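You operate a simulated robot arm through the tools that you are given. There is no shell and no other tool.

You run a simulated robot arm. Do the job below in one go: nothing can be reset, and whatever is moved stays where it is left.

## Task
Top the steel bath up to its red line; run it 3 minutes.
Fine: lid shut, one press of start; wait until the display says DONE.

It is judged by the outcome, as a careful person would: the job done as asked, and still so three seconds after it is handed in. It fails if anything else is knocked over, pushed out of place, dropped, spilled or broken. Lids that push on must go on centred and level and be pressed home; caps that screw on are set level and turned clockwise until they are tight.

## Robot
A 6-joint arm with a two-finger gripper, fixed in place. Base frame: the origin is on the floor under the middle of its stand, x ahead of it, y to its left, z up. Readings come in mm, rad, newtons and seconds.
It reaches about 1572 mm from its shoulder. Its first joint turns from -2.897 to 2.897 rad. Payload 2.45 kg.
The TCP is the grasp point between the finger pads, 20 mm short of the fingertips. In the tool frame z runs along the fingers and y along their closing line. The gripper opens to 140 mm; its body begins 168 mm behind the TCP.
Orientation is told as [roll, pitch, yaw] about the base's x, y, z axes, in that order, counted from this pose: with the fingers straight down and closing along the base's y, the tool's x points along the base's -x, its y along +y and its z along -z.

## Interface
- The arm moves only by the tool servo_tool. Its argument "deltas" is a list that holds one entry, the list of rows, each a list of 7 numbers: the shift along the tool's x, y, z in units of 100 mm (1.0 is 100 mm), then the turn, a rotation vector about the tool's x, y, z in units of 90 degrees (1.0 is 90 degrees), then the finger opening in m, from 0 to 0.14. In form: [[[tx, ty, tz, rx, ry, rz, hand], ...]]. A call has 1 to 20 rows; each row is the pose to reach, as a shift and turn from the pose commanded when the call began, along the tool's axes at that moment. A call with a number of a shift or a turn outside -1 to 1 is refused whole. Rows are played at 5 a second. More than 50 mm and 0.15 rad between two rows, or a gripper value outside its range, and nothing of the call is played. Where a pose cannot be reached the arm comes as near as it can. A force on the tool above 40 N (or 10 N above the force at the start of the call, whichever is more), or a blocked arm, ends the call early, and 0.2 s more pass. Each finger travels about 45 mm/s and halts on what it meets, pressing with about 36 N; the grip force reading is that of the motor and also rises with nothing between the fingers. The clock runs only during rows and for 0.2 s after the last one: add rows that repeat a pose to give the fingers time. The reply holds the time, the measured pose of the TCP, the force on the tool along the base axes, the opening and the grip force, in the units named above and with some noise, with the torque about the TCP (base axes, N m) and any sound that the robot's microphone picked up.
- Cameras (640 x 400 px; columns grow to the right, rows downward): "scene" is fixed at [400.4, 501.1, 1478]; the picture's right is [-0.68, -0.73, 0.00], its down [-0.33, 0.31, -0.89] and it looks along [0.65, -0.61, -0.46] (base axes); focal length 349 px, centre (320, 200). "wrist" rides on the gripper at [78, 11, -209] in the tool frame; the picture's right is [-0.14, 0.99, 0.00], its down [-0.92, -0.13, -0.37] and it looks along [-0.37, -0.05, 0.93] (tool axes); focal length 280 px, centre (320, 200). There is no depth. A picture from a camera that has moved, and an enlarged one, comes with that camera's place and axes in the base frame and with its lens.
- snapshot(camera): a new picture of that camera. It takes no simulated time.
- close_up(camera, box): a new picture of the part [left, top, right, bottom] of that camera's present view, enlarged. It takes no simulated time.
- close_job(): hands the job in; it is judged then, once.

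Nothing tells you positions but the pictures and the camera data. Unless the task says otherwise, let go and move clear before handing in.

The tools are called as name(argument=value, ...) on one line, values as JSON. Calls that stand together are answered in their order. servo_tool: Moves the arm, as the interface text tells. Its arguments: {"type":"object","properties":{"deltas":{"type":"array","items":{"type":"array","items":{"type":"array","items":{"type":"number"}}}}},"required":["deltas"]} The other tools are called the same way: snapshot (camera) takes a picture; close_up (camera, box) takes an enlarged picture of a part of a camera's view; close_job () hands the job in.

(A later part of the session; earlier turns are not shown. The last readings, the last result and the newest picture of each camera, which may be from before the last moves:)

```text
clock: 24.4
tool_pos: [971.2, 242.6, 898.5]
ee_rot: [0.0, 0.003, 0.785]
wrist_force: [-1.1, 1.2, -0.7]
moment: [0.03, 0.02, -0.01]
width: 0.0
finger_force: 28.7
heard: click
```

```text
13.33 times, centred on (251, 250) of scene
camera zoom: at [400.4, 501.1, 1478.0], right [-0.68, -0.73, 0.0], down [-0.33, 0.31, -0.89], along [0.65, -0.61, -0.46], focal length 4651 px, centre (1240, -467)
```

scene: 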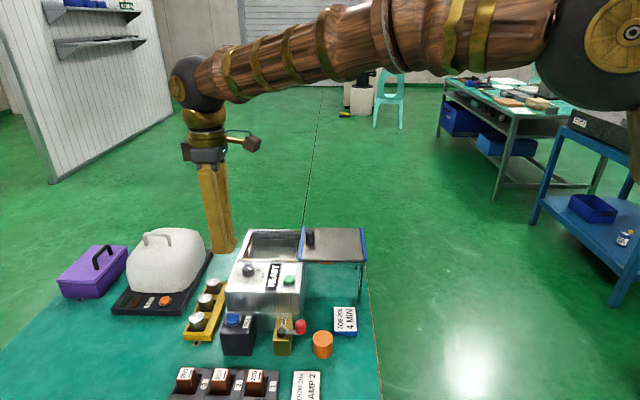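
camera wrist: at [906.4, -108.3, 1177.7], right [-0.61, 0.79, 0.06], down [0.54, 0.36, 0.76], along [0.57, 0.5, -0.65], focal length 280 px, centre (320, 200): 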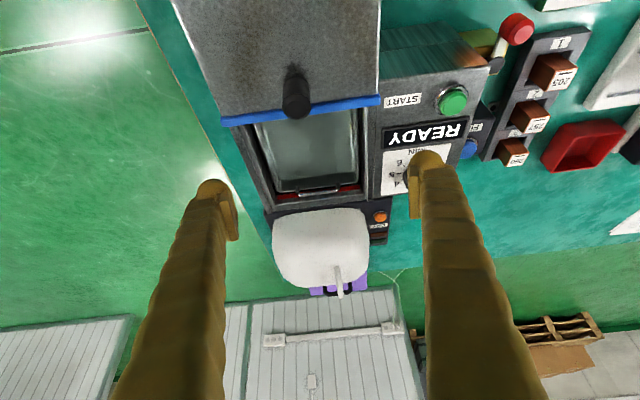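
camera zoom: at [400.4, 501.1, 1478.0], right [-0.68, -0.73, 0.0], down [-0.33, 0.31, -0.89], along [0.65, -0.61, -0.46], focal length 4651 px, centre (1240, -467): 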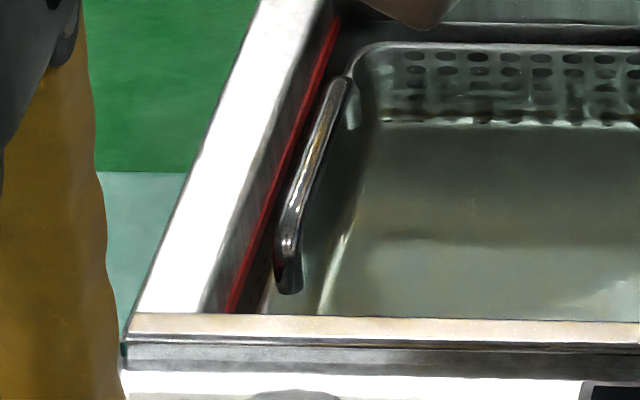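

The exposed red strip is now clearly narrower. I'll go back to the viewing pose to measure how much of it is covered.

servo_tool(deltas=[[[0, 0, -0.4, 0, 0, 0, 0.0], [0, 0, -0.8, 0, 0, 0, 0.02], [0, 0, -1.0, 0, 0, 0, 0.04], [0.14, -0.24, -1.0, 0, 0, 0, 0.06], [0.29, -0.48, -1.0, 0, 0, 0, 0.08]]])

servo_tool(deltas=[[[0.15, -0.24, -0.2, 0, 0, 0, 0.1], [0.29, -0.48, -0.4, 0, 0, 0, 0.12], [0.43, -0.72, -0.7, 0, 0, 0, 0.14], [0.58, -0.96, -0.7, 0, 0, 0, 0.14]]])

servo_tool(deltas=[[[0.1, -0.18, 0.1, 0, -0.08, 0, 0.14], [0.2, -0.36, 0.2, 0, -0.16, 0, 0.14], [0.3, -0.54, 0.3, 0, -0.24, 0, 0.14], [0.43, -0.72, 0.4, 0, -0.311, 0, 0.14], [0.43, -0.72, 0.4, 0, -0.311, 0, 0.14]]])

snapshot(camera="wrist")

close_up(camera="wrist", box=[260, 160, 380, 210])

close_up(camera="wrist", box=[330, 180, 370, 205])

close_up(camera="scene", box=[235, 235, 267, 265])

```text
clock: 25.6
tool_pos: [984.9, 189.1, 1001.0]
ee_rot: [-0.001, 0.002, 0.786]
wrist_force: [-0.7, 0.2, -0.2]
moment: [-0.04, -0.02, -0.01]
width: 79.8
finger_force: 0.3
```

```text
clock: 26.6
tool_pos: [1012.0, 81.1, 1069.6]
ee_rot: [0.001, 0.002, 0.785]
wrist_force: [0.0, -0.2, -0.4]
moment: [-0.01, 0.04, 0.0]
width: 140.0
finger_force: 0.0
```

```text
clock: 27.8
tool_pos: [1034.0, -0.8, 1029.3]
ee_rot: [0.0, -0.487, 0.786]
wrist_force: [0.2, -0.6, 0.2]
moment: [-0.01, 0.02, 0.01]
width: 139.9
finger_force: 0.0
```

```text
taken
camera wrist: at [907.2, -110.5, 1178.4], right [-0.61, 0.79, 0.06], down [0.54, 0.36, 0.76], along [0.57, 0.5, -0.65], focal length 280 px, centre (320, 200)
```

wrist: 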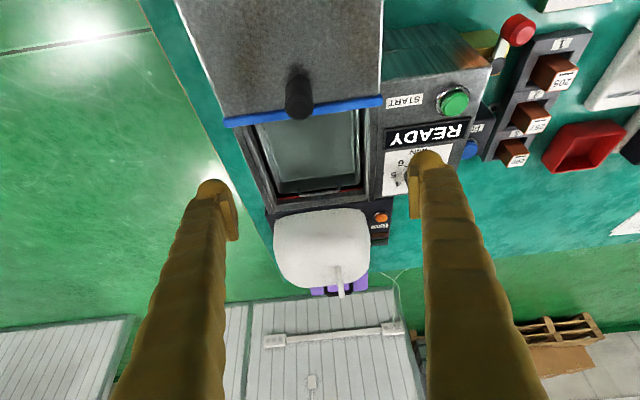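

```text
5.33 times, centred on (320, 185) of wrist
camera zoom: at [907.2, -110.5, 1178.4], right [-0.61, 0.79, 0.06], down [0.54, 0.36, 0.76], along [0.57, 0.5, -0.65], focal length 1495 px, centre (320, 280)
```

zoom: 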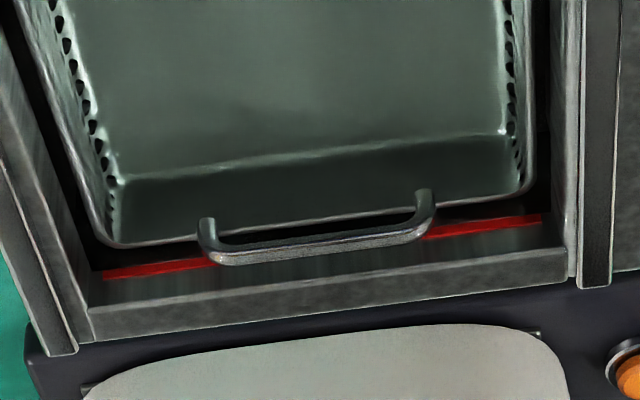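

```text
16.00 times, centred on (350, 192) of wrist
camera zoom: at [907.2, -110.5, 1178.4], right [-0.61, 0.79, 0.06], down [0.54, 0.36, 0.76], along [0.57, 0.5, -0.65], focal length 4486 px, centre (-160, 320)
```

zoom: 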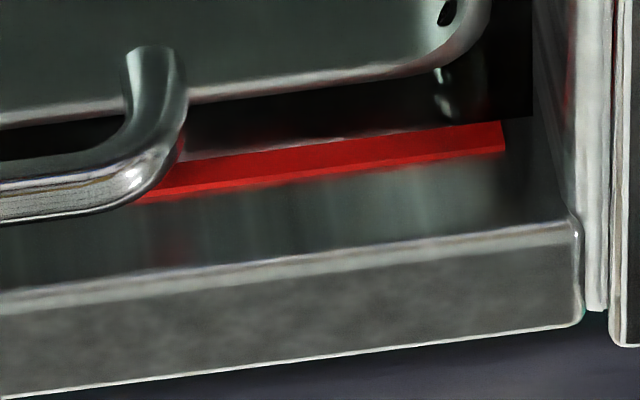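

```text
13.33 times, centred on (251, 250) of scene
camera zoom: at [400.4, 501.1, 1478.0], right [-0.68, -0.73, 0.0], down [-0.33, 0.31, -0.89], along [0.65, -0.61, -0.46], focal length 4651 px, centre (1240, -467)
```

zoom: 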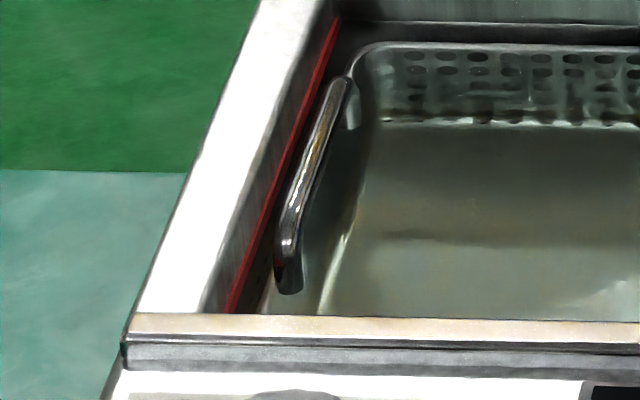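

close_up(camera="wrist", box=[345, 192, 370, 208])

close_up(camera="wrist", box=[272, 200, 302, 219])

close_up(camera="scene", box=[244, 235, 260, 262])

```text
16.00 times, centred on (358, 200) of wrist
camera zoom: at [907.2, -110.5, 1178.4], right [-0.61, 0.79, 0.06], down [0.54, 0.36, 0.76], along [0.57, 0.5, -0.65], focal length 4486 px, centre (-280, 200)
```

zoom: 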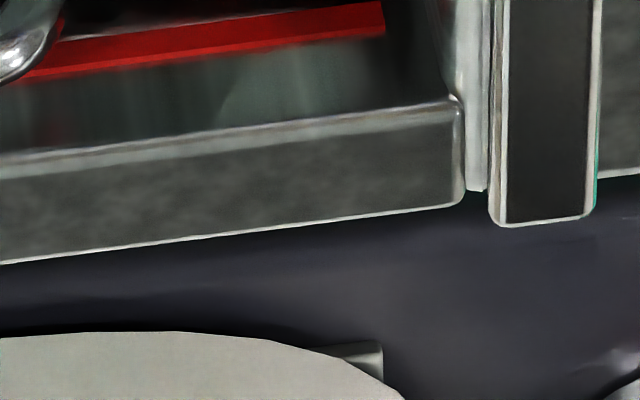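

```text
16.00 times, centred on (287, 210) of wrist
camera zoom: at [907.2, -110.5, 1178.4], right [-0.61, 0.79, 0.06], down [0.54, 0.36, 0.76], along [0.57, 0.5, -0.65], focal length 4486 px, centre (848, 48)
```

zoom: 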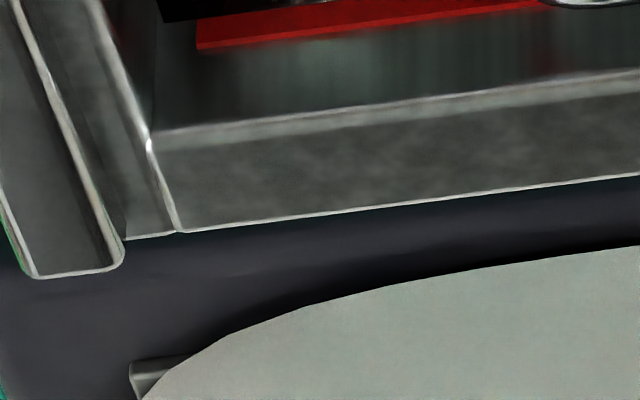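

```text
14.81 times, centred on (252, 248) of scene
camera zoom: at [400.4, 501.1, 1478.0], right [-0.68, -0.73, 0.0], down [-0.33, 0.31, -0.89], along [0.65, -0.61, -0.46], focal length 5168 px, centre (1327, -518)
```

zoom: 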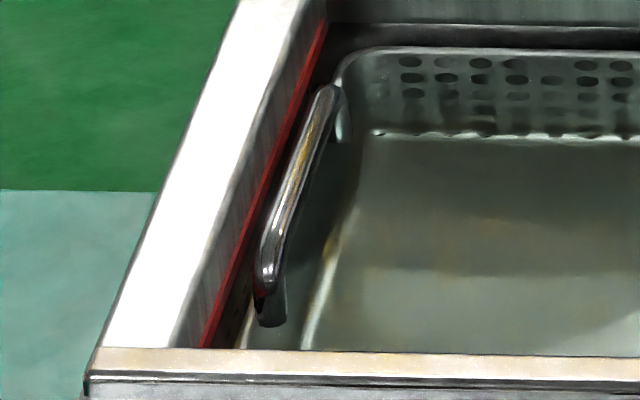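

The waterline is now about mid-height on the red strip, so the fill is done. Next is the timer knob: it points at 0 (toward -x), ticks are 45° apart with 3 at +45°, and its axis is near [1027, 162]. I'll move above it.

servo_tool(deltas=[[[-0.047, 0.1, -0.088, 0, 0.08, 0, 0.13], [-0.094, 0.2, -0.176, 0, 0.16, 0, 0.11], [-0.141, 0.3, -0.265, 0, 0.24, 0, 0.09], [-0.188, 0.4, -0.353, 0, 0.311, 0, 0.07], [-0.188, 0.4, -0.353, 0, 0.311, 0, 0.06]]])

servo_tool(deltas=[[[-0.25, 0.2, 0, 0, 0, 0, 0.055], [-0.5, 0.4, 0, 0, 0, 0, 0.055], [-0.75, 0.6, 0, 0, 0, 0, 0.055], [-1.0, 0.8, 0, 0, 0, 0, 0.055], [-1.0, 0.8, 0.2, 0, 0, 0, 0.055]]])

snapshot(camera="wrist")

close_up(camera="scene", box=[210, 200, 310, 300])

```text
clock: 29.0
tool_pos: [1005.6, 28.4, 1070.6]
ee_rot: [0.0, 0.004, 0.787]
wrist_force: [0.0, -0.2, 0.1]
moment: [0.04, 0.01, 0.01]
width: 60.1
finger_force: 0.0
```

```text
clock: 30.2
tool_pos: [1017.3, 157.0, 1050.2]
ee_rot: [-0.001, 0.002, 0.785]
wrist_force: [-0.2, 0.3, -0.1]
moment: [0.0, 0.0, -0.03]
width: 55.0
finger_force: 0.0
```

```text
taken
camera wrist: at [955.3, 111.7, 1259.3], right [-0.6, 0.8, 0.0], down [0.74, 0.56, 0.37], along [0.29, 0.22, -0.93], focal length 280 px, centre (320, 200)
```

wrist: 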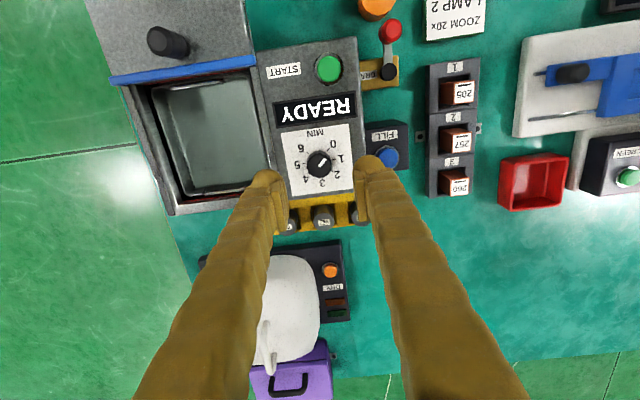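

```text
4.00 times, centred on (260, 250) of scene
camera zoom: at [400.4, 501.1, 1478.0], right [-0.68, -0.73, 0.0], down [-0.33, 0.31, -0.89], along [0.65, -0.61, -0.46], focal length 1395 px, centre (560, 0)
```

zoom: 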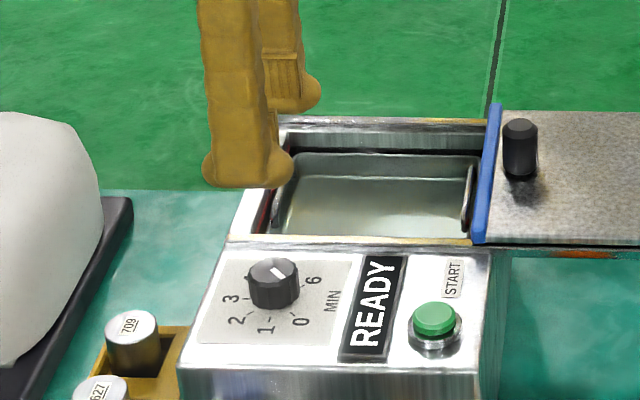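

close_up(camera="wrist", box=[270, 110, 370, 210])

```text
4.00 times, centred on (320, 160) of wrist
camera zoom: at [955.3, 111.7, 1259.3], right [-0.6, 0.8, 0.0], down [0.74, 0.56, 0.37], along [0.29, 0.22, -0.93], focal length 1122 px, centre (320, 360)
```

zoom: 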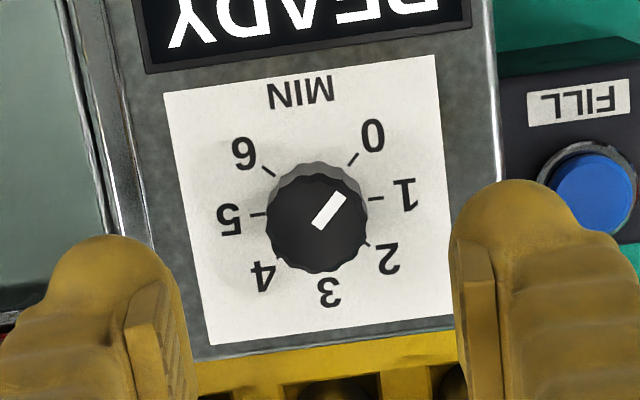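

servo_tool(deltas=[[[-0.05, -0.01, 0.1, 0, 0, 0, 0.055], [-0.094, -0.022, 0.3, 0, 0, 0, 0.055], [-0.094, -0.022, 0.5, 0, 0, 0, 0.055], [-0.094, -0.022, 0.7, 0, 0, 0, 0.055], [-0.094, -0.022, 0.8, 0, 0, 0, 0.055], [-0.094, -0.022, 0.8, 0, 0, 0, 0.055]]])

close_up(camera="wrist", box=[240, 120, 400, 240])

close_up(camera="scene", box=[210, 220, 310, 300])

```text
clock: 31.6
tool_pos: [1027.4, 159.4, 970.4]
ee_rot: [0.001, 0.002, 0.786]
wrist_force: [0.3, 0.2, -0.2]
moment: [-0.01, -0.02, -0.01]
width: 55.0
finger_force: 0.0
```

```text
3.33 times, centred on (320, 180) of wrist
camera zoom: at [964.1, 113.3, 1179.3], right [-0.6, 0.8, 0.0], down [0.74, 0.56, 0.37], along [0.29, 0.22, -0.93], focal length 935 px, centre (320, 267)
```

zoom: 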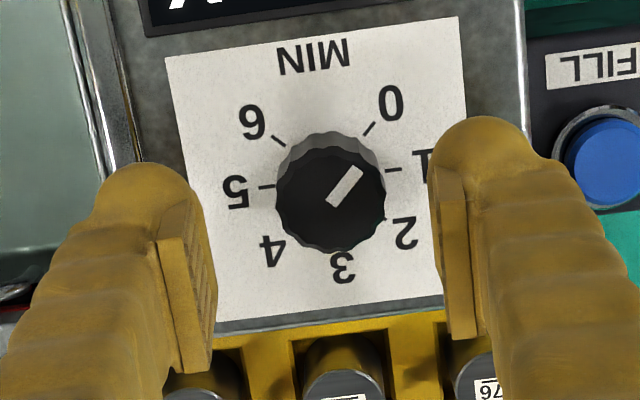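

```text
5.00 times, centred on (260, 260) of scene
camera zoom: at [400.4, 501.1, 1478.0], right [-0.68, -0.73, 0.0], down [-0.33, 0.31, -0.89], along [0.65, -0.61, -0.46], focal length 1744 px, centre (620, -100)
```

zoom: 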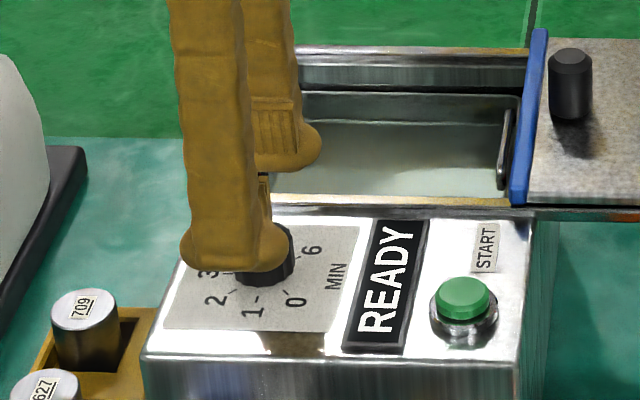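

servo_tool(deltas=[[[-0.024, 0.025, 0.1, 0, 0, 0, 0.055], [-0.024, 0.025, 0.2, 0, 0, 0, 0.055], [-0.024, 0.025, 0.33, 0, 0, 0, 0.055], [-0.024, 0.025, 0.33, 0, 0, 0, 0.055]]])

close_up(camera="wrist", box=[240, 120, 400, 240])

close_up(camera="scene", box=[210, 220, 310, 300])

```text
clock: 32.6
tool_pos: [1026.5, 163.2, 935.3]
ee_rot: [0.0, 0.003, 0.785]
wrist_force: [-0.3, 0.1, -0.5]
moment: [-0.01, -0.03, 0.01]
width: 55.2
finger_force: 0.1
```

```text
3.33 times, centred on (320, 180) of wrist
camera zoom: at [964.7, 117.1, 1145.3], right [-0.6, 0.8, 0.0], down [0.74, 0.56, 0.37], along [0.29, 0.22, -0.93], focal length 935 px, centre (320, 267)
```

zoom: 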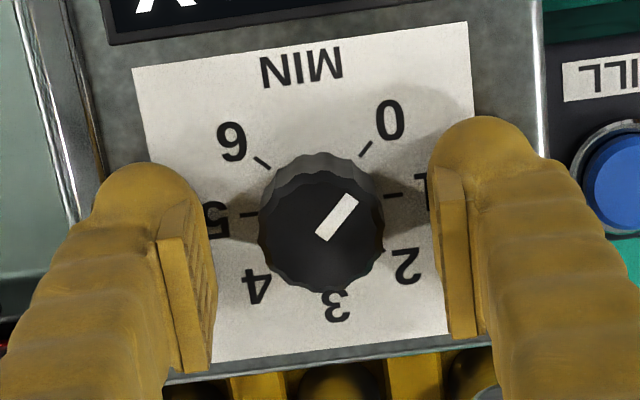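

```text
5.00 times, centred on (260, 260) of scene
camera zoom: at [400.4, 501.1, 1478.0], right [-0.68, -0.73, 0.0], down [-0.33, 0.31, -0.89], along [0.65, -0.61, -0.46], focal length 1744 px, centre (620, -100)
```

zoom: 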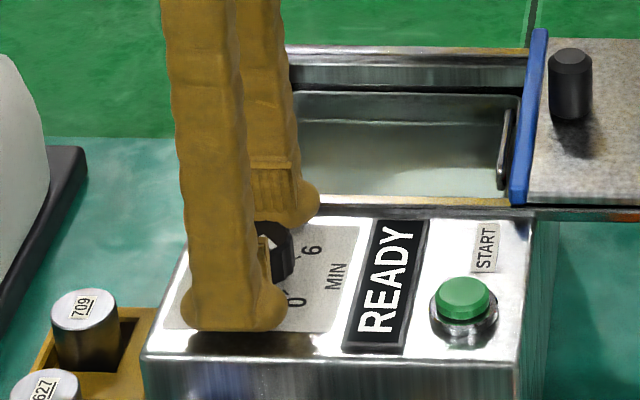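

servo_tool(deltas=[[[0, 0, 0, 0, 0, 0, 0.03], [0, 0, 0, 0, 0, 0, 0.02], [0, 0, 0, 0, 0, 0, 0.02]]])

close_up(camera="wrist", box=[240, 120, 400, 240])

```text
clock: 33.4
tool_pos: [1027.7, 163.8, 935.7]
ee_rot: [0.0, 0.001, 0.785]
wrist_force: [-11.2, 7.8, -0.4]
moment: [0.05, 0.04, -0.1]
width: 28.8
finger_force: 32.6
```

```text
3.33 times, centred on (320, 180) of wrist
camera zoom: at [964.3, 117.6, 1145.4], right [-0.6, 0.8, 0.0], down [0.74, 0.56, 0.37], along [0.29, 0.22, -0.93], focal length 935 px, centre (320, 267)
```

zoom: 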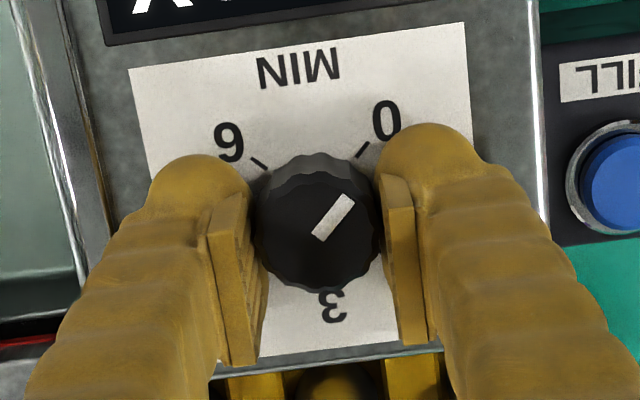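

servo_tool(deltas=[[[0, 0.008, 0, 0, 0, 0.075, 0.02], [0, 0.008, 0, 0, 0, 0.15, 0.02], [0, 0.008, 0, 0, 0, 0.225, 0.02], [0, 0.008, 0, 0, 0, 0.3, 0.02], [0, 0.008, 0, 0, 0, 0.375, 0.02], [0, 0.008, 0, 0, 0, 0.45, 0.02], [0, 0.008, 0, 0, 0, 0.525, 0.02], [0, 0.008, 0, 0, 0, 0.6, 0.02], [0, 0.008, 0, 0, 0, 0.675, 0.02], [0, 0.008, 0, 0, 0, 0.75, 0.02]]])

close_up(camera="wrist", box=[240, 120, 400, 240])

close_up(camera="scene", box=[210, 220, 310, 300])

```text
clock: 34.5
tool_pos: [1028.1, 161.5, 936.7]
ee_rot: [-0.003, 0.001, 0.264]
wrist_force: [1.8, -0.3, -3.9]
moment: [-0.04, -0.1, 0.02]
width: 28.8
finger_force: 44.9
stopped in row 5: the force on the tool passed its limit at 42 N (the readings are from after the stop); the commanded pose is now the measured one
```

```text
3.33 times, centred on (320, 180) of wrist
camera zoom: at [949.4, 153.6, 1145.3], right [-0.13, 0.99, 0.0], down [0.92, 0.12, 0.37], along [0.37, 0.04, -0.93], focal length 935 px, centre (320, 267)
```

zoom: 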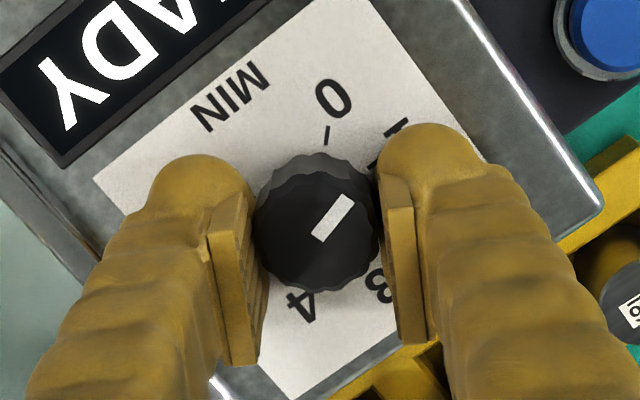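

```text
5.00 times, centred on (260, 260) of scene
camera zoom: at [400.4, 501.1, 1478.0], right [-0.68, -0.73, 0.0], down [-0.33, 0.31, -0.89], along [0.65, -0.61, -0.46], focal length 1744 px, centre (620, -100)
```

zoom: 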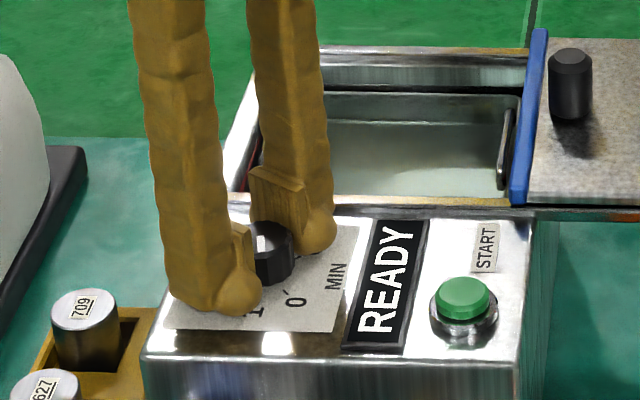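

The knob is following the gripper and has turned about 30° toward 1. The stop came from a side-load spike, so I'll continue the clockwise turn more slowly with a lighter grip.

servo_tool(deltas=[[[0, 0, 0, 0, 0, 0.03, 0.025], [0, 0, 0, 0, 0, 0.06, 0.025], [0, 0, 0, 0, 0, 0.09, 0.025], [0, 0, 0, 0, 0, 0.12, 0.025], [0, 0, 0, 0, 0, 0.15, 0.025], [0, 0, 0, 0, 0, 0.18, 0.025], [0, 0, 0, 0, 0, 0.21, 0.025], [0, 0, 0, 0, 0, 0.24, 0.025], [0, 0, 0, 0, 0, 0.27, 0.025], [0, 0, 0, 0, 0, 0.3, 0.025]]])

close_up(camera="wrist", box=[240, 120, 400, 240])

```text
clock: 36.5
tool_pos: [1027.9, 159.7, 937.4]
ee_rot: [-0.004, -0.002, -0.151]
wrist_force: [-2.5, -1.9, -0.4]
moment: [-0.06, -0.01, 0.01]
width: 28.6
finger_force: 45.1
stopped in row 10: the force on the tool passed its limit at 41 N (the readings are from after the stop); the commanded pose is now the measured one
```

```text
3.33 times, centred on (320, 180) of wrist
camera zoom: at [952.2, 184.4, 1145.2], right [0.29, 0.96, 0.0], down [0.89, -0.26, 0.37], along [0.35, -0.11, -0.93], focal length 935 px, centre (320, 267)
```

zoom: 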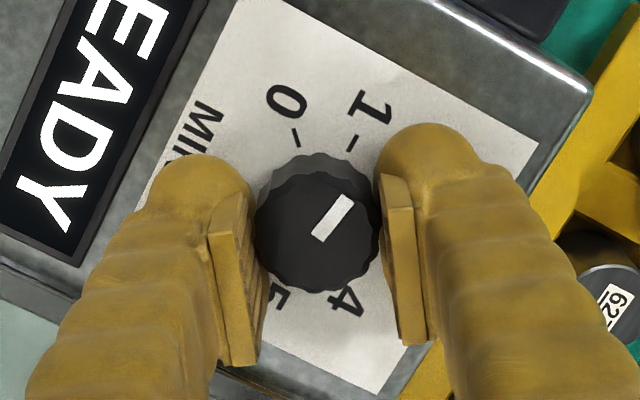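

servo_tool(deltas=[[[0.0006, -0.0021, 0, 0, 0, 0.03, 0.025], [0.0013, -0.0041, 0, 0, 0, 0.06, 0.025], [0.0021, -0.0061, 0, 0, 0, 0.09, 0.025], [0.003, -0.008, 0, 0, 0, 0.12, 0.025], [0.004, -0.0099, 0, 0, 0, 0.15, 0.025], [0.0051, -0.0118, 0, 0, 0, 0.18, 0.025], [0.0063, -0.0136, 0, 0, 0, 0.21, 0.025], [0.0075, -0.0154, 0, 0, 0, 0.24, 0.025], [0.0088, -0.017, 0, 0, 0, 0.27, 0.025], [0.0102, -0.0187, 0, 0, 0, 0.3, 0.025], [0.0117, -0.0202, 0, 0, 0, 0.33, 0.025], [0.0133, -0.0217, 0, 0, 0, 0.36, 0.025], [0.0149, -0.0231, 0, 0, 0, 0.39, 0.025], [0.0166, -0.0245, 0, 0, 0, 0.42, 0.025], [0.0183, -0.0257, 0, 0, 0, 0.45, 0.025]]])

close_up(camera="wrist", box=[240, 120, 400, 240])

```text
clock: 39.7
tool_pos: [1026.3, 156.8, 937.0]
ee_rot: [-0.001, -0.004, -0.858]
wrist_force: [16.7, -17.9, -2.7]
moment: [-0.18, -0.16, 0.02]
width: 28.7
finger_force: 45.5
```

```text
3.33 times, centred on (320, 180) of wrist
camera zoom: at [983.4, 225.4, 1145.1], right [0.84, 0.54, 0.0], down [0.5, -0.78, 0.37], along [0.2, -0.31, -0.93], focal length 935 px, centre (320, 267)
```

zoom: 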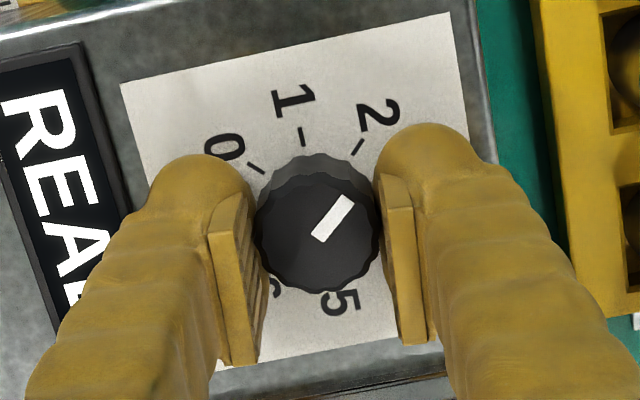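

servo_tool(deltas=[[[-0.008, 0, 0, 0, 0, 0, 0.025], [-0.012, 0, 0, 0, 0, 0, 0.025]]])

```text
clock: 40.3
tool_pos: [1024.8, 157.2, 935.7]
ee_rot: [-0.003, -0.002, -0.858]
wrist_force: [0.1, -7.3, -4.2]
moment: [-0.14, -0.09, 0.04]
width: 28.7
finger_force: 45.0
```

servo_tool(deltas=[[[-0.003, -0.0019, 0, 0, 0, 0.03, 0.025], [-0.003, -0.0038, 0, 0, 0, 0.06, 0.025], [-0.003, -0.0056, 0, 0, 0, 0.09, 0.025], [-0.003, -0.0075, 0, 0, 0, 0.12, 0.025], [-0.002, -0.0093, 0, 0, 0, 0.15, 0.025], [-0.002, -0.0112, 0, 0, 0, 0.18, 0.025], [-0.001, -0.013, 0, 0, 0, 0.21, 0.025], [0, -0.0147, 0, 0, 0, 0.24, 0.025]]])

close_up(camera="wrist", box=[240, 120, 400, 240])

```text
clock: 42.1
tool_pos: [1024.8, 156.9, 936.0]
ee_rot: [-0.001, -0.003, -1.237]
wrist_force: [-36.4, 11.2, -7.1]
moment: [0.14, 0.38, 0.11]
width: 28.3
finger_force: 45.1
```

```text
3.33 times, centred on (320, 180) of wrist
camera zoom: at [1009.7, 235.6, 1145.1], right [0.98, 0.2, 0.0], down [0.18, -0.91, 0.37], along [0.07, -0.36, -0.93], focal length 935 px, centre (320, 267)
```

zoom: 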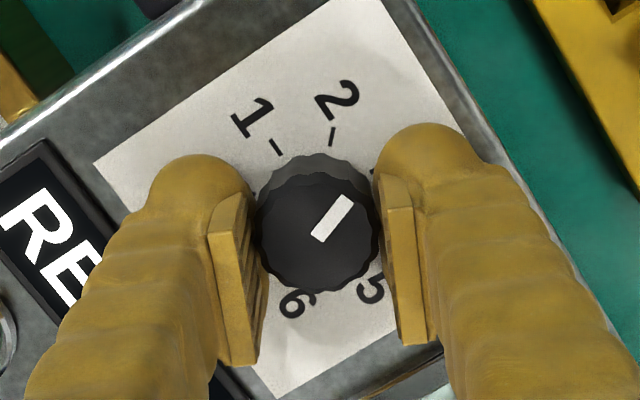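

servo_tool(deltas=[[[0, 0, 0, 0, 0, 0, 0.035], [0, 0, 0, 0, 0, 0, 0.045], [0, 0, 0, 0, 0, 0, 0.045]]])

close_up(camera="wrist", box=[240, 120, 400, 240])

```text
clock: 42.9
tool_pos: [1026.3, 155.0, 937.8]
ee_rot: [0.0, -0.005, -1.234]
wrist_force: [0.8, -0.7, -0.1]
moment: [0.03, 0.01, -0.03]
width: 45.1
finger_force: 0.1
```

```text
3.33 times, centred on (320, 180) of wrist
camera zoom: at [1010.1, 234.9, 1145.8], right [0.98, 0.2, 0.0], down [0.18, -0.91, 0.37], along [0.07, -0.36, -0.93], focal length 935 px, centre (320, 267)
```

zoom: 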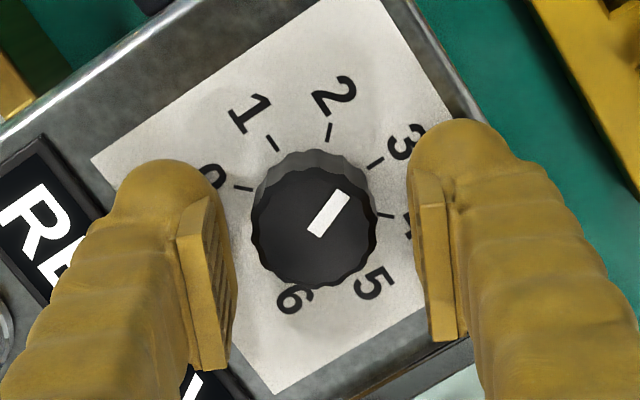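

The pointer is now about 17–19° short of 3, and the TCP had drifted about 2 mm off the knob's axis. I'll recentre, regrip and finish the turn.

servo_tool(deltas=[[[0.01, -0.01, 0, 0, 0, 0, 0.045], [0.017, -0.02, 0, 0, 0, 0, 0.045], [0.017, -0.02, 0, 0, 0, 0, 0.045], [0.017, -0.02, 0, 0, 0, 0, 0.03], [0.017, -0.02, 0, 0, 0, 0, 0.025], [0.017, -0.02, 0, 0, 0, 0, 0.025]]])

close_up(camera="wrist", box=[240, 120, 400, 240])

```text
clock: 44.3
tool_pos: [1023.3, 156.6, 936.8]
ee_rot: [0.0, -0.002, -1.236]
wrist_force: [9.3, 3.7, -0.9]
moment: [0.06, -0.1, 0.01]
width: 31.6
finger_force: 4.7
```

```text
3.33 times, centred on (320, 180) of wrist
camera zoom: at [1007.7, 235.9, 1145.6], right [0.98, 0.2, 0.0], down [0.18, -0.91, 0.37], along [0.07, -0.36, -0.93], focal length 935 px, centre (320, 267)
```

zoom: 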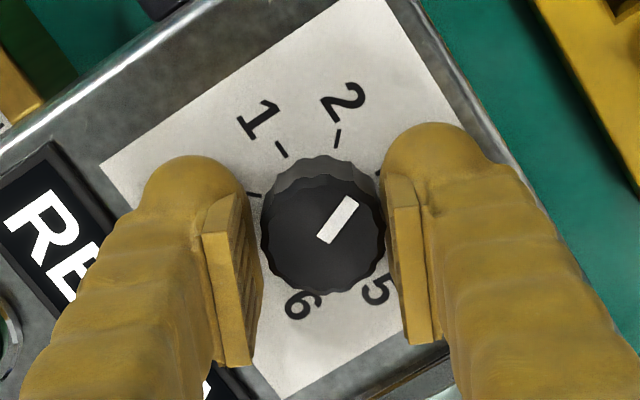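

servo_tool(deltas=[[[0, 0.006, 0, 0, 0, 0, 0.025], [0, 0.006, 0, 0, 0, 0, 0.025], [0, 0.006, 0, 0, 0, 0.03, 0.025], [0, 0.006, 0, 0, 0, 0.06, 0.025], [0, 0.006, 0, 0, 0, 0.09, 0.025], [0, 0.006, 0, 0, 0, 0.12, 0.025], [0, 0.006, 0, 0, 0, 0.15, 0.025], [0, 0.006, 0, 0, 0, 0.18, 0.025], [0, 0.006, 0, 0, 0, 0.205, 0.025], [0, 0.006, 0, 0, 0, 0.205, 0.025]]])

close_up(camera="wrist", box=[240, 120, 400, 240])

```text
clock: 46.5
tool_pos: [1023.3, 157.7, 936.0]
ee_rot: [-0.001, -0.003, -1.557]
wrist_force: [-10.8, -3.8, 14.7]
moment: [-0.02, 0.15, 0.06]
width: 28.4
finger_force: 45.1
```

```text
3.33 times, centred on (320, 180) of wrist
camera zoom: at [1033.2, 237.1, 1145.8], right [0.99, -0.12, 0.0], down [-0.12, -0.92, 0.37], along [-0.05, -0.37, -0.93], focal length 935 px, centre (320, 267)
```

zoom: 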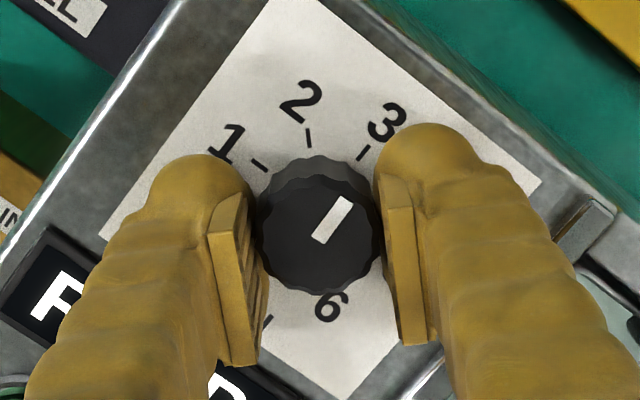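

servo_tool(deltas=[[[0, 0, 0, 0, 0, 0, 0.04], [0, 0, 0, 0, 0, 0, 0.05], [0, 0, 0, 0, 0, 0, 0.055], [0, 0, -0.2, 0, 0, 0, 0.055], [0, 0, -0.5, 0, 0, 0, 0.055], [0, 0, -0.9, 0, 0, 0, 0.055], [0, 0, -1.0, 0, 0, 0, 0.07]]])

close_up(camera="wrist", box=[270, 110, 370, 210])

close_up(camera="scene", box=[228, 255, 278, 287])

snapshot(camera="scene")

```text
clock: 48.1
tool_pos: [1022.8, 157.7, 1034.8]
ee_rot: [0.0, -0.003, -1.558]
wrist_force: [-0.6, -0.2, 0.8]
moment: [0.0, 0.04, -0.01]
width: 70.1
finger_force: 0.0
```

```text
4.00 times, centred on (320, 160) of wrist
camera zoom: at [1033.9, 237.0, 1244.1], right [0.99, -0.12, 0.0], down [-0.12, -0.92, 0.37], along [-0.05, -0.37, -0.93], focal length 1122 px, centre (320, 360)
```

zoom: 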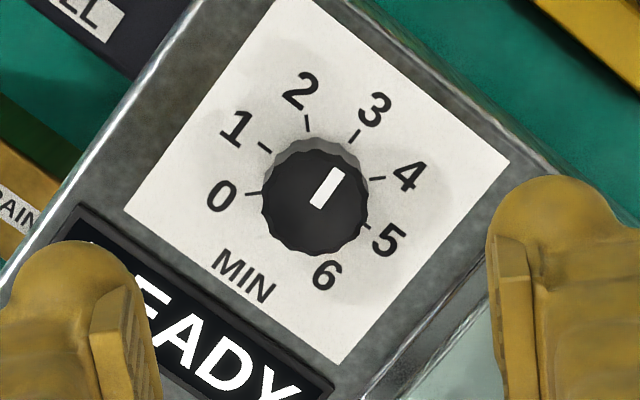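

```text
12.50 times, centred on (253, 271) of scene
camera zoom: at [400.4, 501.1, 1478.0], right [-0.68, -0.73, 0.0], down [-0.33, 0.31, -0.89], along [0.65, -0.61, -0.46], focal length 4360 px, centre (1158, -688)
```

zoom: 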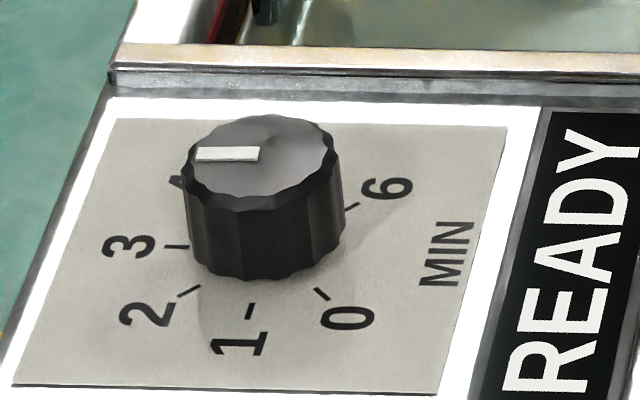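

```text
taken
```

scene: 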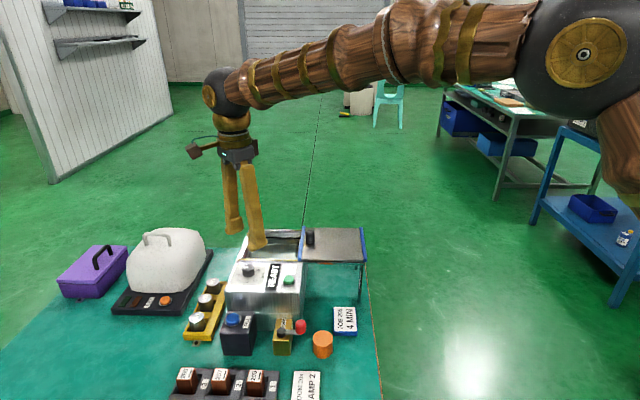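

close_up(camera="wrist", box=[296, 128, 346, 178])

close_up(camera="scene", box=[237, 260, 261, 275])

```text
8.00 times, centred on (321, 153) of wrist
camera zoom: at [1033.9, 237.0, 1244.1], right [0.99, -0.12, 0.0], down [-0.12, -0.92, 0.37], along [-0.05, -0.37, -0.93], focal length 2243 px, centre (312, 576)
```

zoom: 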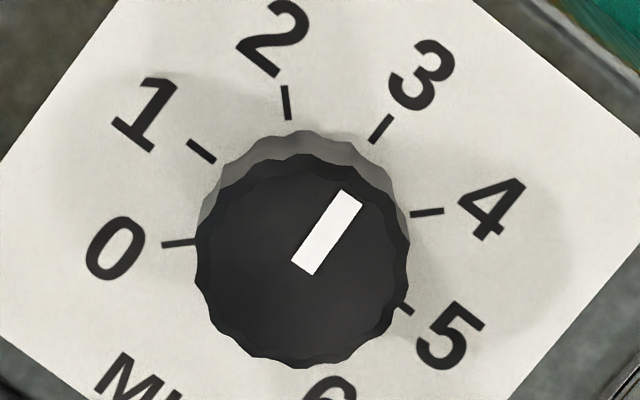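

```text
16.00 times, centred on (249, 268) of scene
camera zoom: at [400.4, 501.1, 1478.0], right [-0.68, -0.73, 0.0], down [-0.33, 0.31, -0.89], along [0.65, -0.61, -0.46], focal length 5581 px, centre (1456, -880)
```

zoom: 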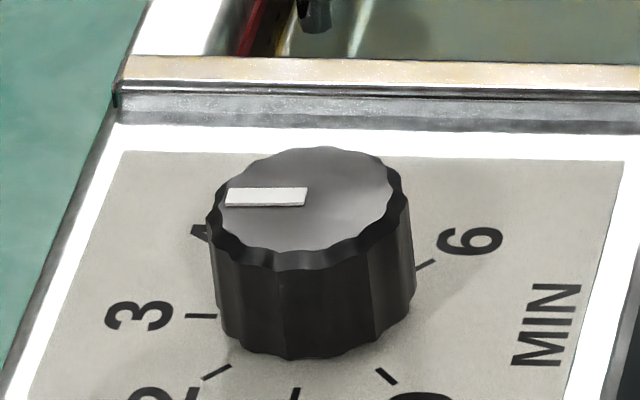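

The pointer sits on 3 (within about 2°). Now for the lid: its handle is at about [1016, -35, 961] and it slides along (0.71, 0.71). I'll go behind the handle with closed fingers, ready to push.

servo_tool(deltas=[[[0, 0, -0.1, 0, 0, -0.075, 0.06], [-0.1, 0, -0.2, 0, 0, -0.15, 0.05], [-0.2, 0, -0.25, 0, 0, -0.225, 0.03], [-0.3, 0, -0.25, 0, 0, -0.3, 0.02], [-0.45, 0, -0.25, 0, 0, -0.375, 0.01], [-0.6, 0, -0.25, 0, 0, -0.45, 0.0], [-0.75, 0, -0.25, 0, 0, -0.525, 0.0], [-0.85, 0, -0.25, 0, 0, -0.6, 0.0], [-0.95, 0, -0.25, 0, 0, -0.675, 0.0], [-1.0, 0, -0.25, 0, 0, -0.75, 0.0]]])

servo_tool(deltas=[[[0, -0.1, 0, 0, 0, -0.075, 0.0], [-0.01, -0.2, 0, 0, 0, -0.15, 0.0], [-0.02, -0.3, 0, 0, 0, -0.225, 0.0], [-0.03, -0.4, 0, 0, 0, -0.3, 0.0], [-0.04, -0.5, 0, 0, 0, -0.375, 0.0], [-0.05, -0.6, 0, 0, 0, -0.45, 0.0], [-0.06, -0.7, 0, 0, 0, -0.525, 0.0], [-0.07, -0.8, 0, 0, 0, -0.6, 0.0], [-0.08, -0.9, 0, 0, 0, -0.67, 0.0], [-0.09, -0.98, 0, 0, 0, -0.742, 0.0], [-0.09, -0.98, 0, 0, 0, -0.742, 0.0]]])

snapshot(camera="wrist")

snapshot(camera="scene")

```text
clock: 50.3
tool_pos: [1024.6, 55.8, 1063.7]
ee_rot: [-0.004, -0.001, -0.377]
wrist_force: [-0.6, -0.7, -0.5]
moment: [0.01, -0.02, 0.0]
width: 0.1
finger_force: 29.7
```

```text
clock: 52.7
tool_pos: [997.2, -36.6, 1062.7]
ee_rot: [-0.004, 0.001, 0.787]
wrist_force: [-0.6, -0.4, -0.2]
moment: [0.01, -0.01, -0.03]
width: 0.0
finger_force: 29.1
```

```text
taken
camera wrist: at [933.6, -82.7, 1271.8], right [-0.6, 0.8, 0.0], down [0.74, 0.56, 0.37], along [0.29, 0.22, -0.93], focal length 280 px, centre (320, 200)
```

wrist: 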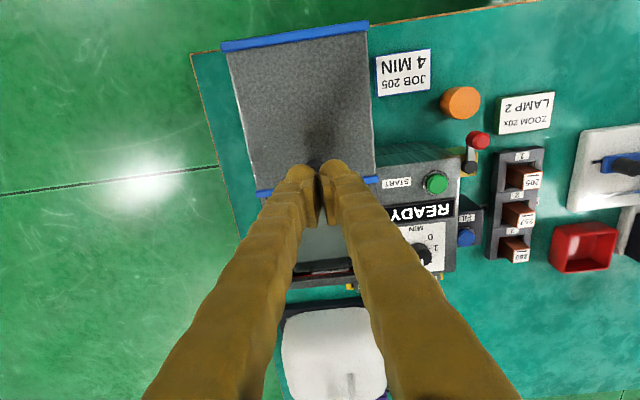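

```text
taken
```

scene: 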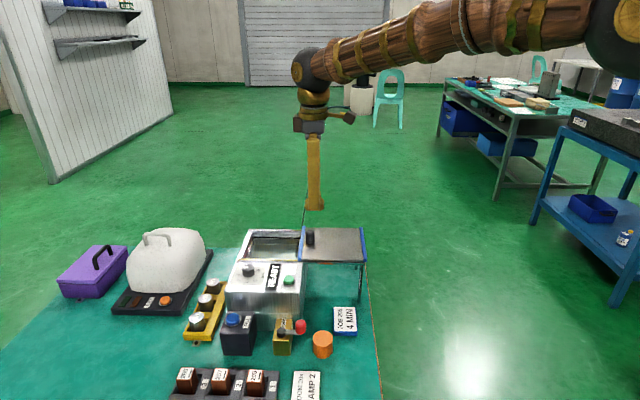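

servo_tool(deltas=[[[0.15, -0.06, 0, 0, 0, 0, 0.0], [0.33, -0.12, 0, 0, 0, 0, 0.0], [0.33, -0.12, 0.3, 0, 0, 0, 0.0], [0.33, -0.12, 0.6, 0, 0, 0, 0.0], [0.33, -0.12, 0.6, 0, 0, 0, 0.0]]])

close_up(camera="wrist", box=[220, 80, 420, 220])

close_up(camera="scene", box=[270, 180, 370, 270])

```text
clock: 53.9
tool_pos: [980.9, -68.4, 1001.9]
ee_rot: [-0.004, 0.001, 0.787]
wrist_force: [0.4, -0.2, -0.3]
moment: [0.0, -0.02, 0.0]
width: 0.0
finger_force: 29.4
```

```text
2.86 times, centred on (320, 150) of wrist
camera zoom: at [918.1, -114.3, 1211.8], right [-0.6, 0.8, 0.0], down [0.74, 0.56, 0.37], along [0.29, 0.22, -0.93], focal length 801 px, centre (320, 343)
```

zoom: 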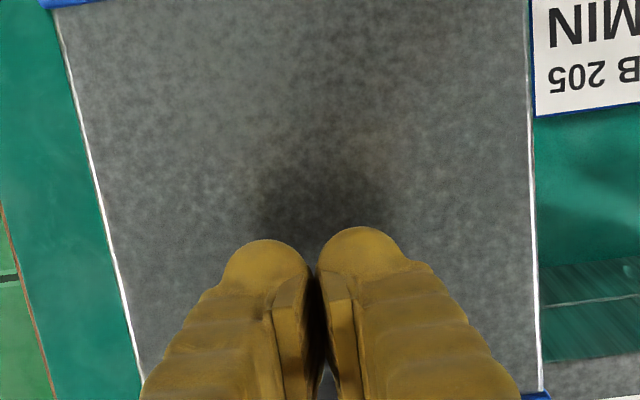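

```text
4.44 times, centred on (320, 225) of scene
camera zoom: at [400.4, 501.1, 1478.0], right [-0.68, -0.73, 0.0], down [-0.33, 0.31, -0.89], along [0.65, -0.61, -0.46], focal length 1550 px, centre (320, 89)
```

zoom: 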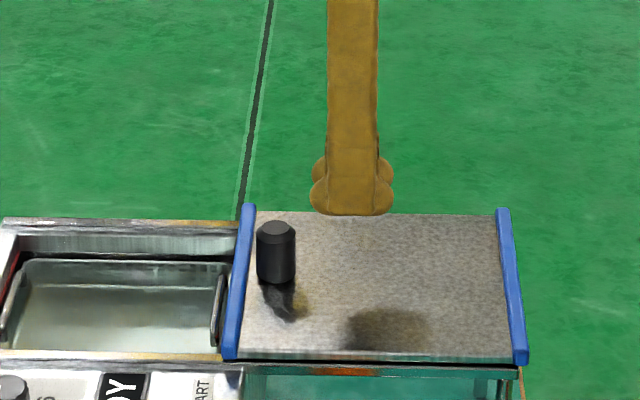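

servo_tool(deltas=[[[0, 0, 0.15, 0, 0, 0, 0.0], [0, 0, 0.3, 0, 0, 0, 0.0], [0, 0, 0.43, 0, 0, 0, 0.0], [0, 0, 0.43, 0, 0, 0, 0.0]]])

close_up(camera="scene", box=[270, 180, 370, 270])

close_up(camera="wrist", box=[220, 100, 420, 260])

```text
clock: 54.9
tool_pos: [983.6, -70.8, 960.6]
ee_rot: [-0.003, 0.002, 0.788]
wrist_force: [0.2, -0.1, -0.1]
moment: [0.05, 0.0, -0.04]
width: 0.0
finger_force: 29.4
```

```text
4.44 times, centred on (320, 225) of scene
camera zoom: at [400.4, 501.1, 1478.0], right [-0.68, -0.73, 0.0], down [-0.33, 0.31, -0.89], along [0.65, -0.61, -0.46], focal length 1550 px, centre (320, 89)
```

zoom: 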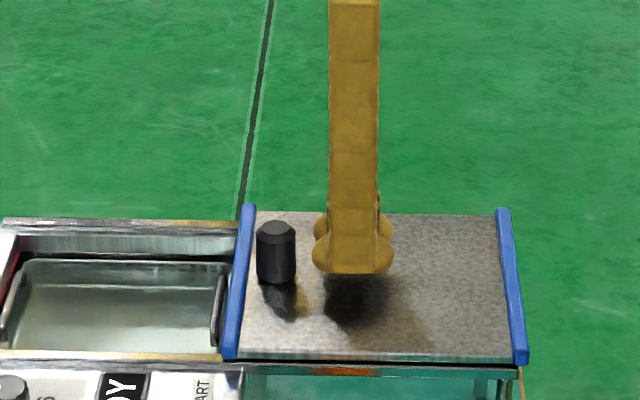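

```text
2.50 times, centred on (320, 180) of wrist
camera zoom: at [918.3, -115.9, 1169.8], right [-0.6, 0.8, 0.0], down [0.74, 0.56, 0.37], along [0.29, 0.22, -0.93], focal length 701 px, centre (320, 250)
```

zoom: 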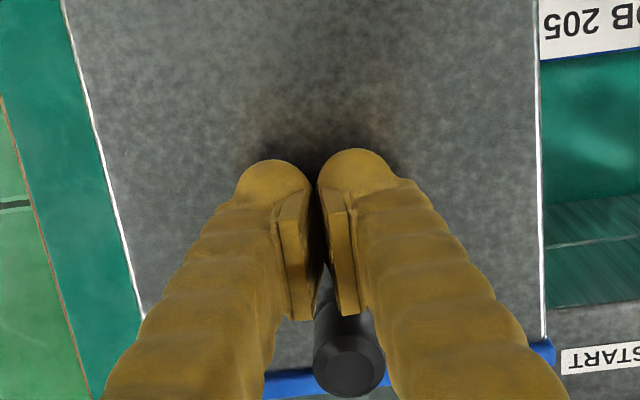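

servo_tool(deltas=[[[-0.04, 0.015, 0, 0, 0, 0, 0.0], [-0.08, 0.03, 0, 0, 0, 0, 0.0], [-0.12, 0.03, 0, 0, 0, 0, 0.0], [-0.16, 0.03, 0, 0, 0, 0, 0.0], [-0.2, 0.03, 0, 0, 0, 0, 0.0], [-0.24, 0.03, 0, 0, 0, 0, 0.0], [-0.28, 0.03, 0, 0, 0, 0, 0.0], [-0.32, 0.03, 0, 0, 0, 0, 0.0]]])

close_up(camera="scene", box=[230, 180, 370, 290])

```text
clock: 56.7
tool_pos: [1003.1, -43.4, 958.8]
ee_rot: [-0.001, 0.002, 0.787]
wrist_force: [-0.5, -0.4, -0.3]
moment: [0.02, 0.0, 0.02]
width: 0.0
finger_force: 28.8
```

```text
3.64 times, centred on (300, 235) of scene
camera zoom: at [400.4, 501.1, 1478.0], right [-0.68, -0.73, 0.0], down [-0.33, 0.31, -0.89], along [0.65, -0.61, -0.46], focal length 1268 px, centre (393, 73)
```

zoom: 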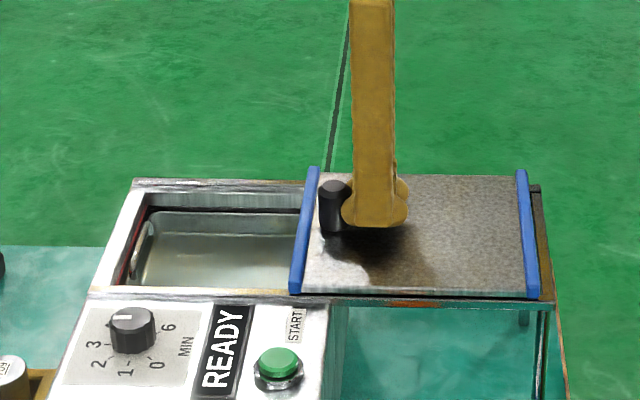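

The lid slides easily under the push. I'll continue toward closed.

servo_tool(deltas=[[[-0.05, 0, 0, 0, 0, 0, 0.0], [-0.1, 0, 0, 0, 0, 0, 0.0], [-0.15, 0, 0, 0, 0, 0, 0.0], [-0.2, 0, 0, 0, 0, 0, 0.0], [-0.25, 0, 0, 0, 0, 0, 0.0], [-0.3, 0, 0, 0, 0, 0, 0.0], [-0.35, 0, 0, 0, 0, 0, 0.0], [-0.4, 0, 0, 0, 0, 0, 0.0], [-0.45, 0, 0, 0, 0, 0, 0.0], [-0.5, 0, 0, 0, 0, 0, 0.0], [-0.55, 0, 0, 0, 0, 0, 0.0], [-0.6, 0, 0, 0, 0, 0, 0.0], [-0.65, 0, 0, 0, 0, 0, 0.0], [-0.7, 0, 0, 0, 0, 0, 0.0], [-0.75, 0, 0, 0, 0, 0, 0.0], [-0.8, 0, 0, 0, 0, 0, 0.0], [-0.85, 0, 0, 0, 0, 0, 0.0], [-0.9, 0, 0, 0, 0, 0, 0.0], [-0.95, 0, 0, 0, 0, 0, 0.0], [-1.0, 0, 0, 0, 0, 0, 0.0]]])

close_up(camera="scene", box=[220, 180, 370, 290])

snapshot(camera="wrist")

```text
clock: 60.9
tool_pos: [1072.9, 26.1, 959.8]
ee_rot: [-0.005, 0.004, 0.785]
wrist_force: [-0.3, -0.6, 0.1]
moment: [0.0, 0.01, 0.0]
width: 0.2
finger_force: 29.0
```

```text
3.64 times, centred on (295, 235) of scene
camera zoom: at [400.4, 501.1, 1478.0], right [-0.68, -0.73, 0.0], down [-0.33, 0.31, -0.89], along [0.65, -0.61, -0.46], focal length 1268 px, centre (411, 73)
```

zoom: 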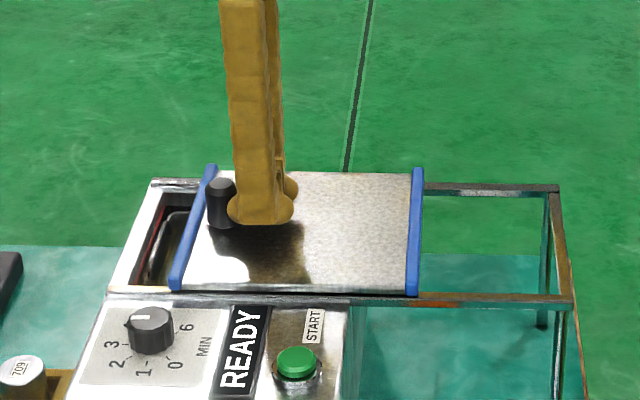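

```text
taken
camera wrist: at [1010.1, -19.4, 1168.1], right [-0.6, 0.8, 0.0], down [0.74, 0.56, 0.37], along [0.29, 0.22, -0.93], focal length 280 px, centre (320, 200)
```

wrist: 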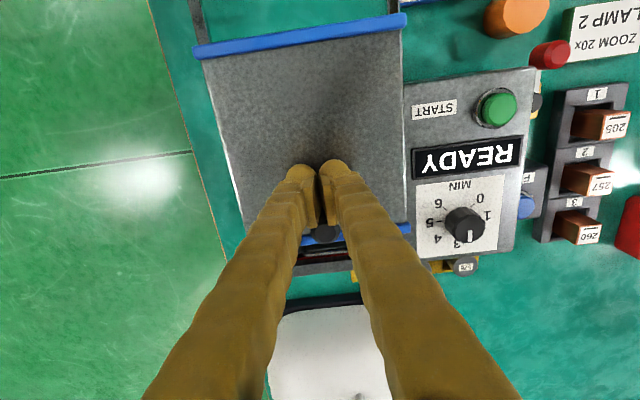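

servo_tool(deltas=[[[-0.03, 0, 0, 0, 0, 0, 0.0], [-0.06, 0, 0, 0, 0, 0, 0.0], [-0.09, 0, 0, 0, 0, 0, 0.0], [-0.12, 0, 0, 0, 0, 0, 0.0], [-0.15, 0, 0, 0, 0, 0, 0.0], [-0.18, 0, 0, 0, 0, 0, 0.0], [-0.21, 0, 0, 0, 0, 0, 0.0], [-0.24, 0, 0, 0, 0, 0, 0.0], [-0.27, 0, 0, 0, 0, 0, 0.0], [-0.3, 0, 0, 0, 0, 0, 0.0]]])

close_up(camera="scene", box=[200, 180, 350, 290])

snapshot(camera="wrist")

```text
clock: 63.1
tool_pos: [1094.2, 48.1, 959.0]
ee_rot: [-0.003, 0.002, 0.787]
wrist_force: [0.0, -0.4, 0.0]
moment: [-0.01, 0.01, 0.01]
width: 0.0
finger_force: 29.0
```

```text
3.64 times, centred on (275, 235) of scene
camera zoom: at [400.4, 501.1, 1478.0], right [-0.68, -0.73, 0.0], down [-0.33, 0.31, -0.89], along [0.65, -0.61, -0.46], focal length 1268 px, centre (484, 73)
```

zoom: 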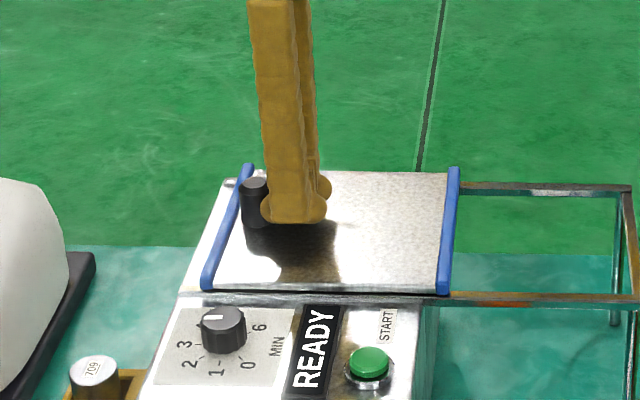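

```text
taken
camera wrist: at [1031.2, 1.8, 1168.2], right [-0.6, 0.8, 0.0], down [0.74, 0.56, 0.37], along [0.29, 0.22, -0.93], focal length 280 px, centre (320, 200)
```

wrist: 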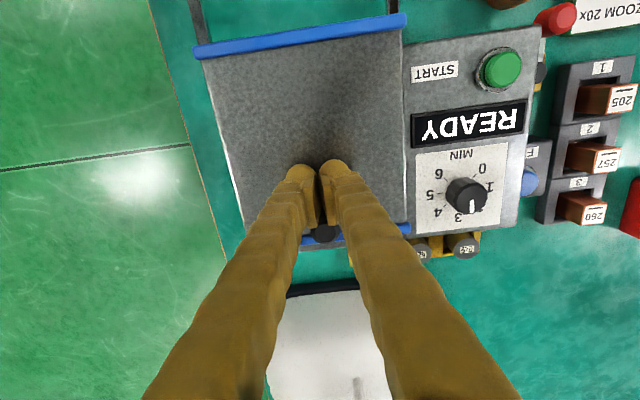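

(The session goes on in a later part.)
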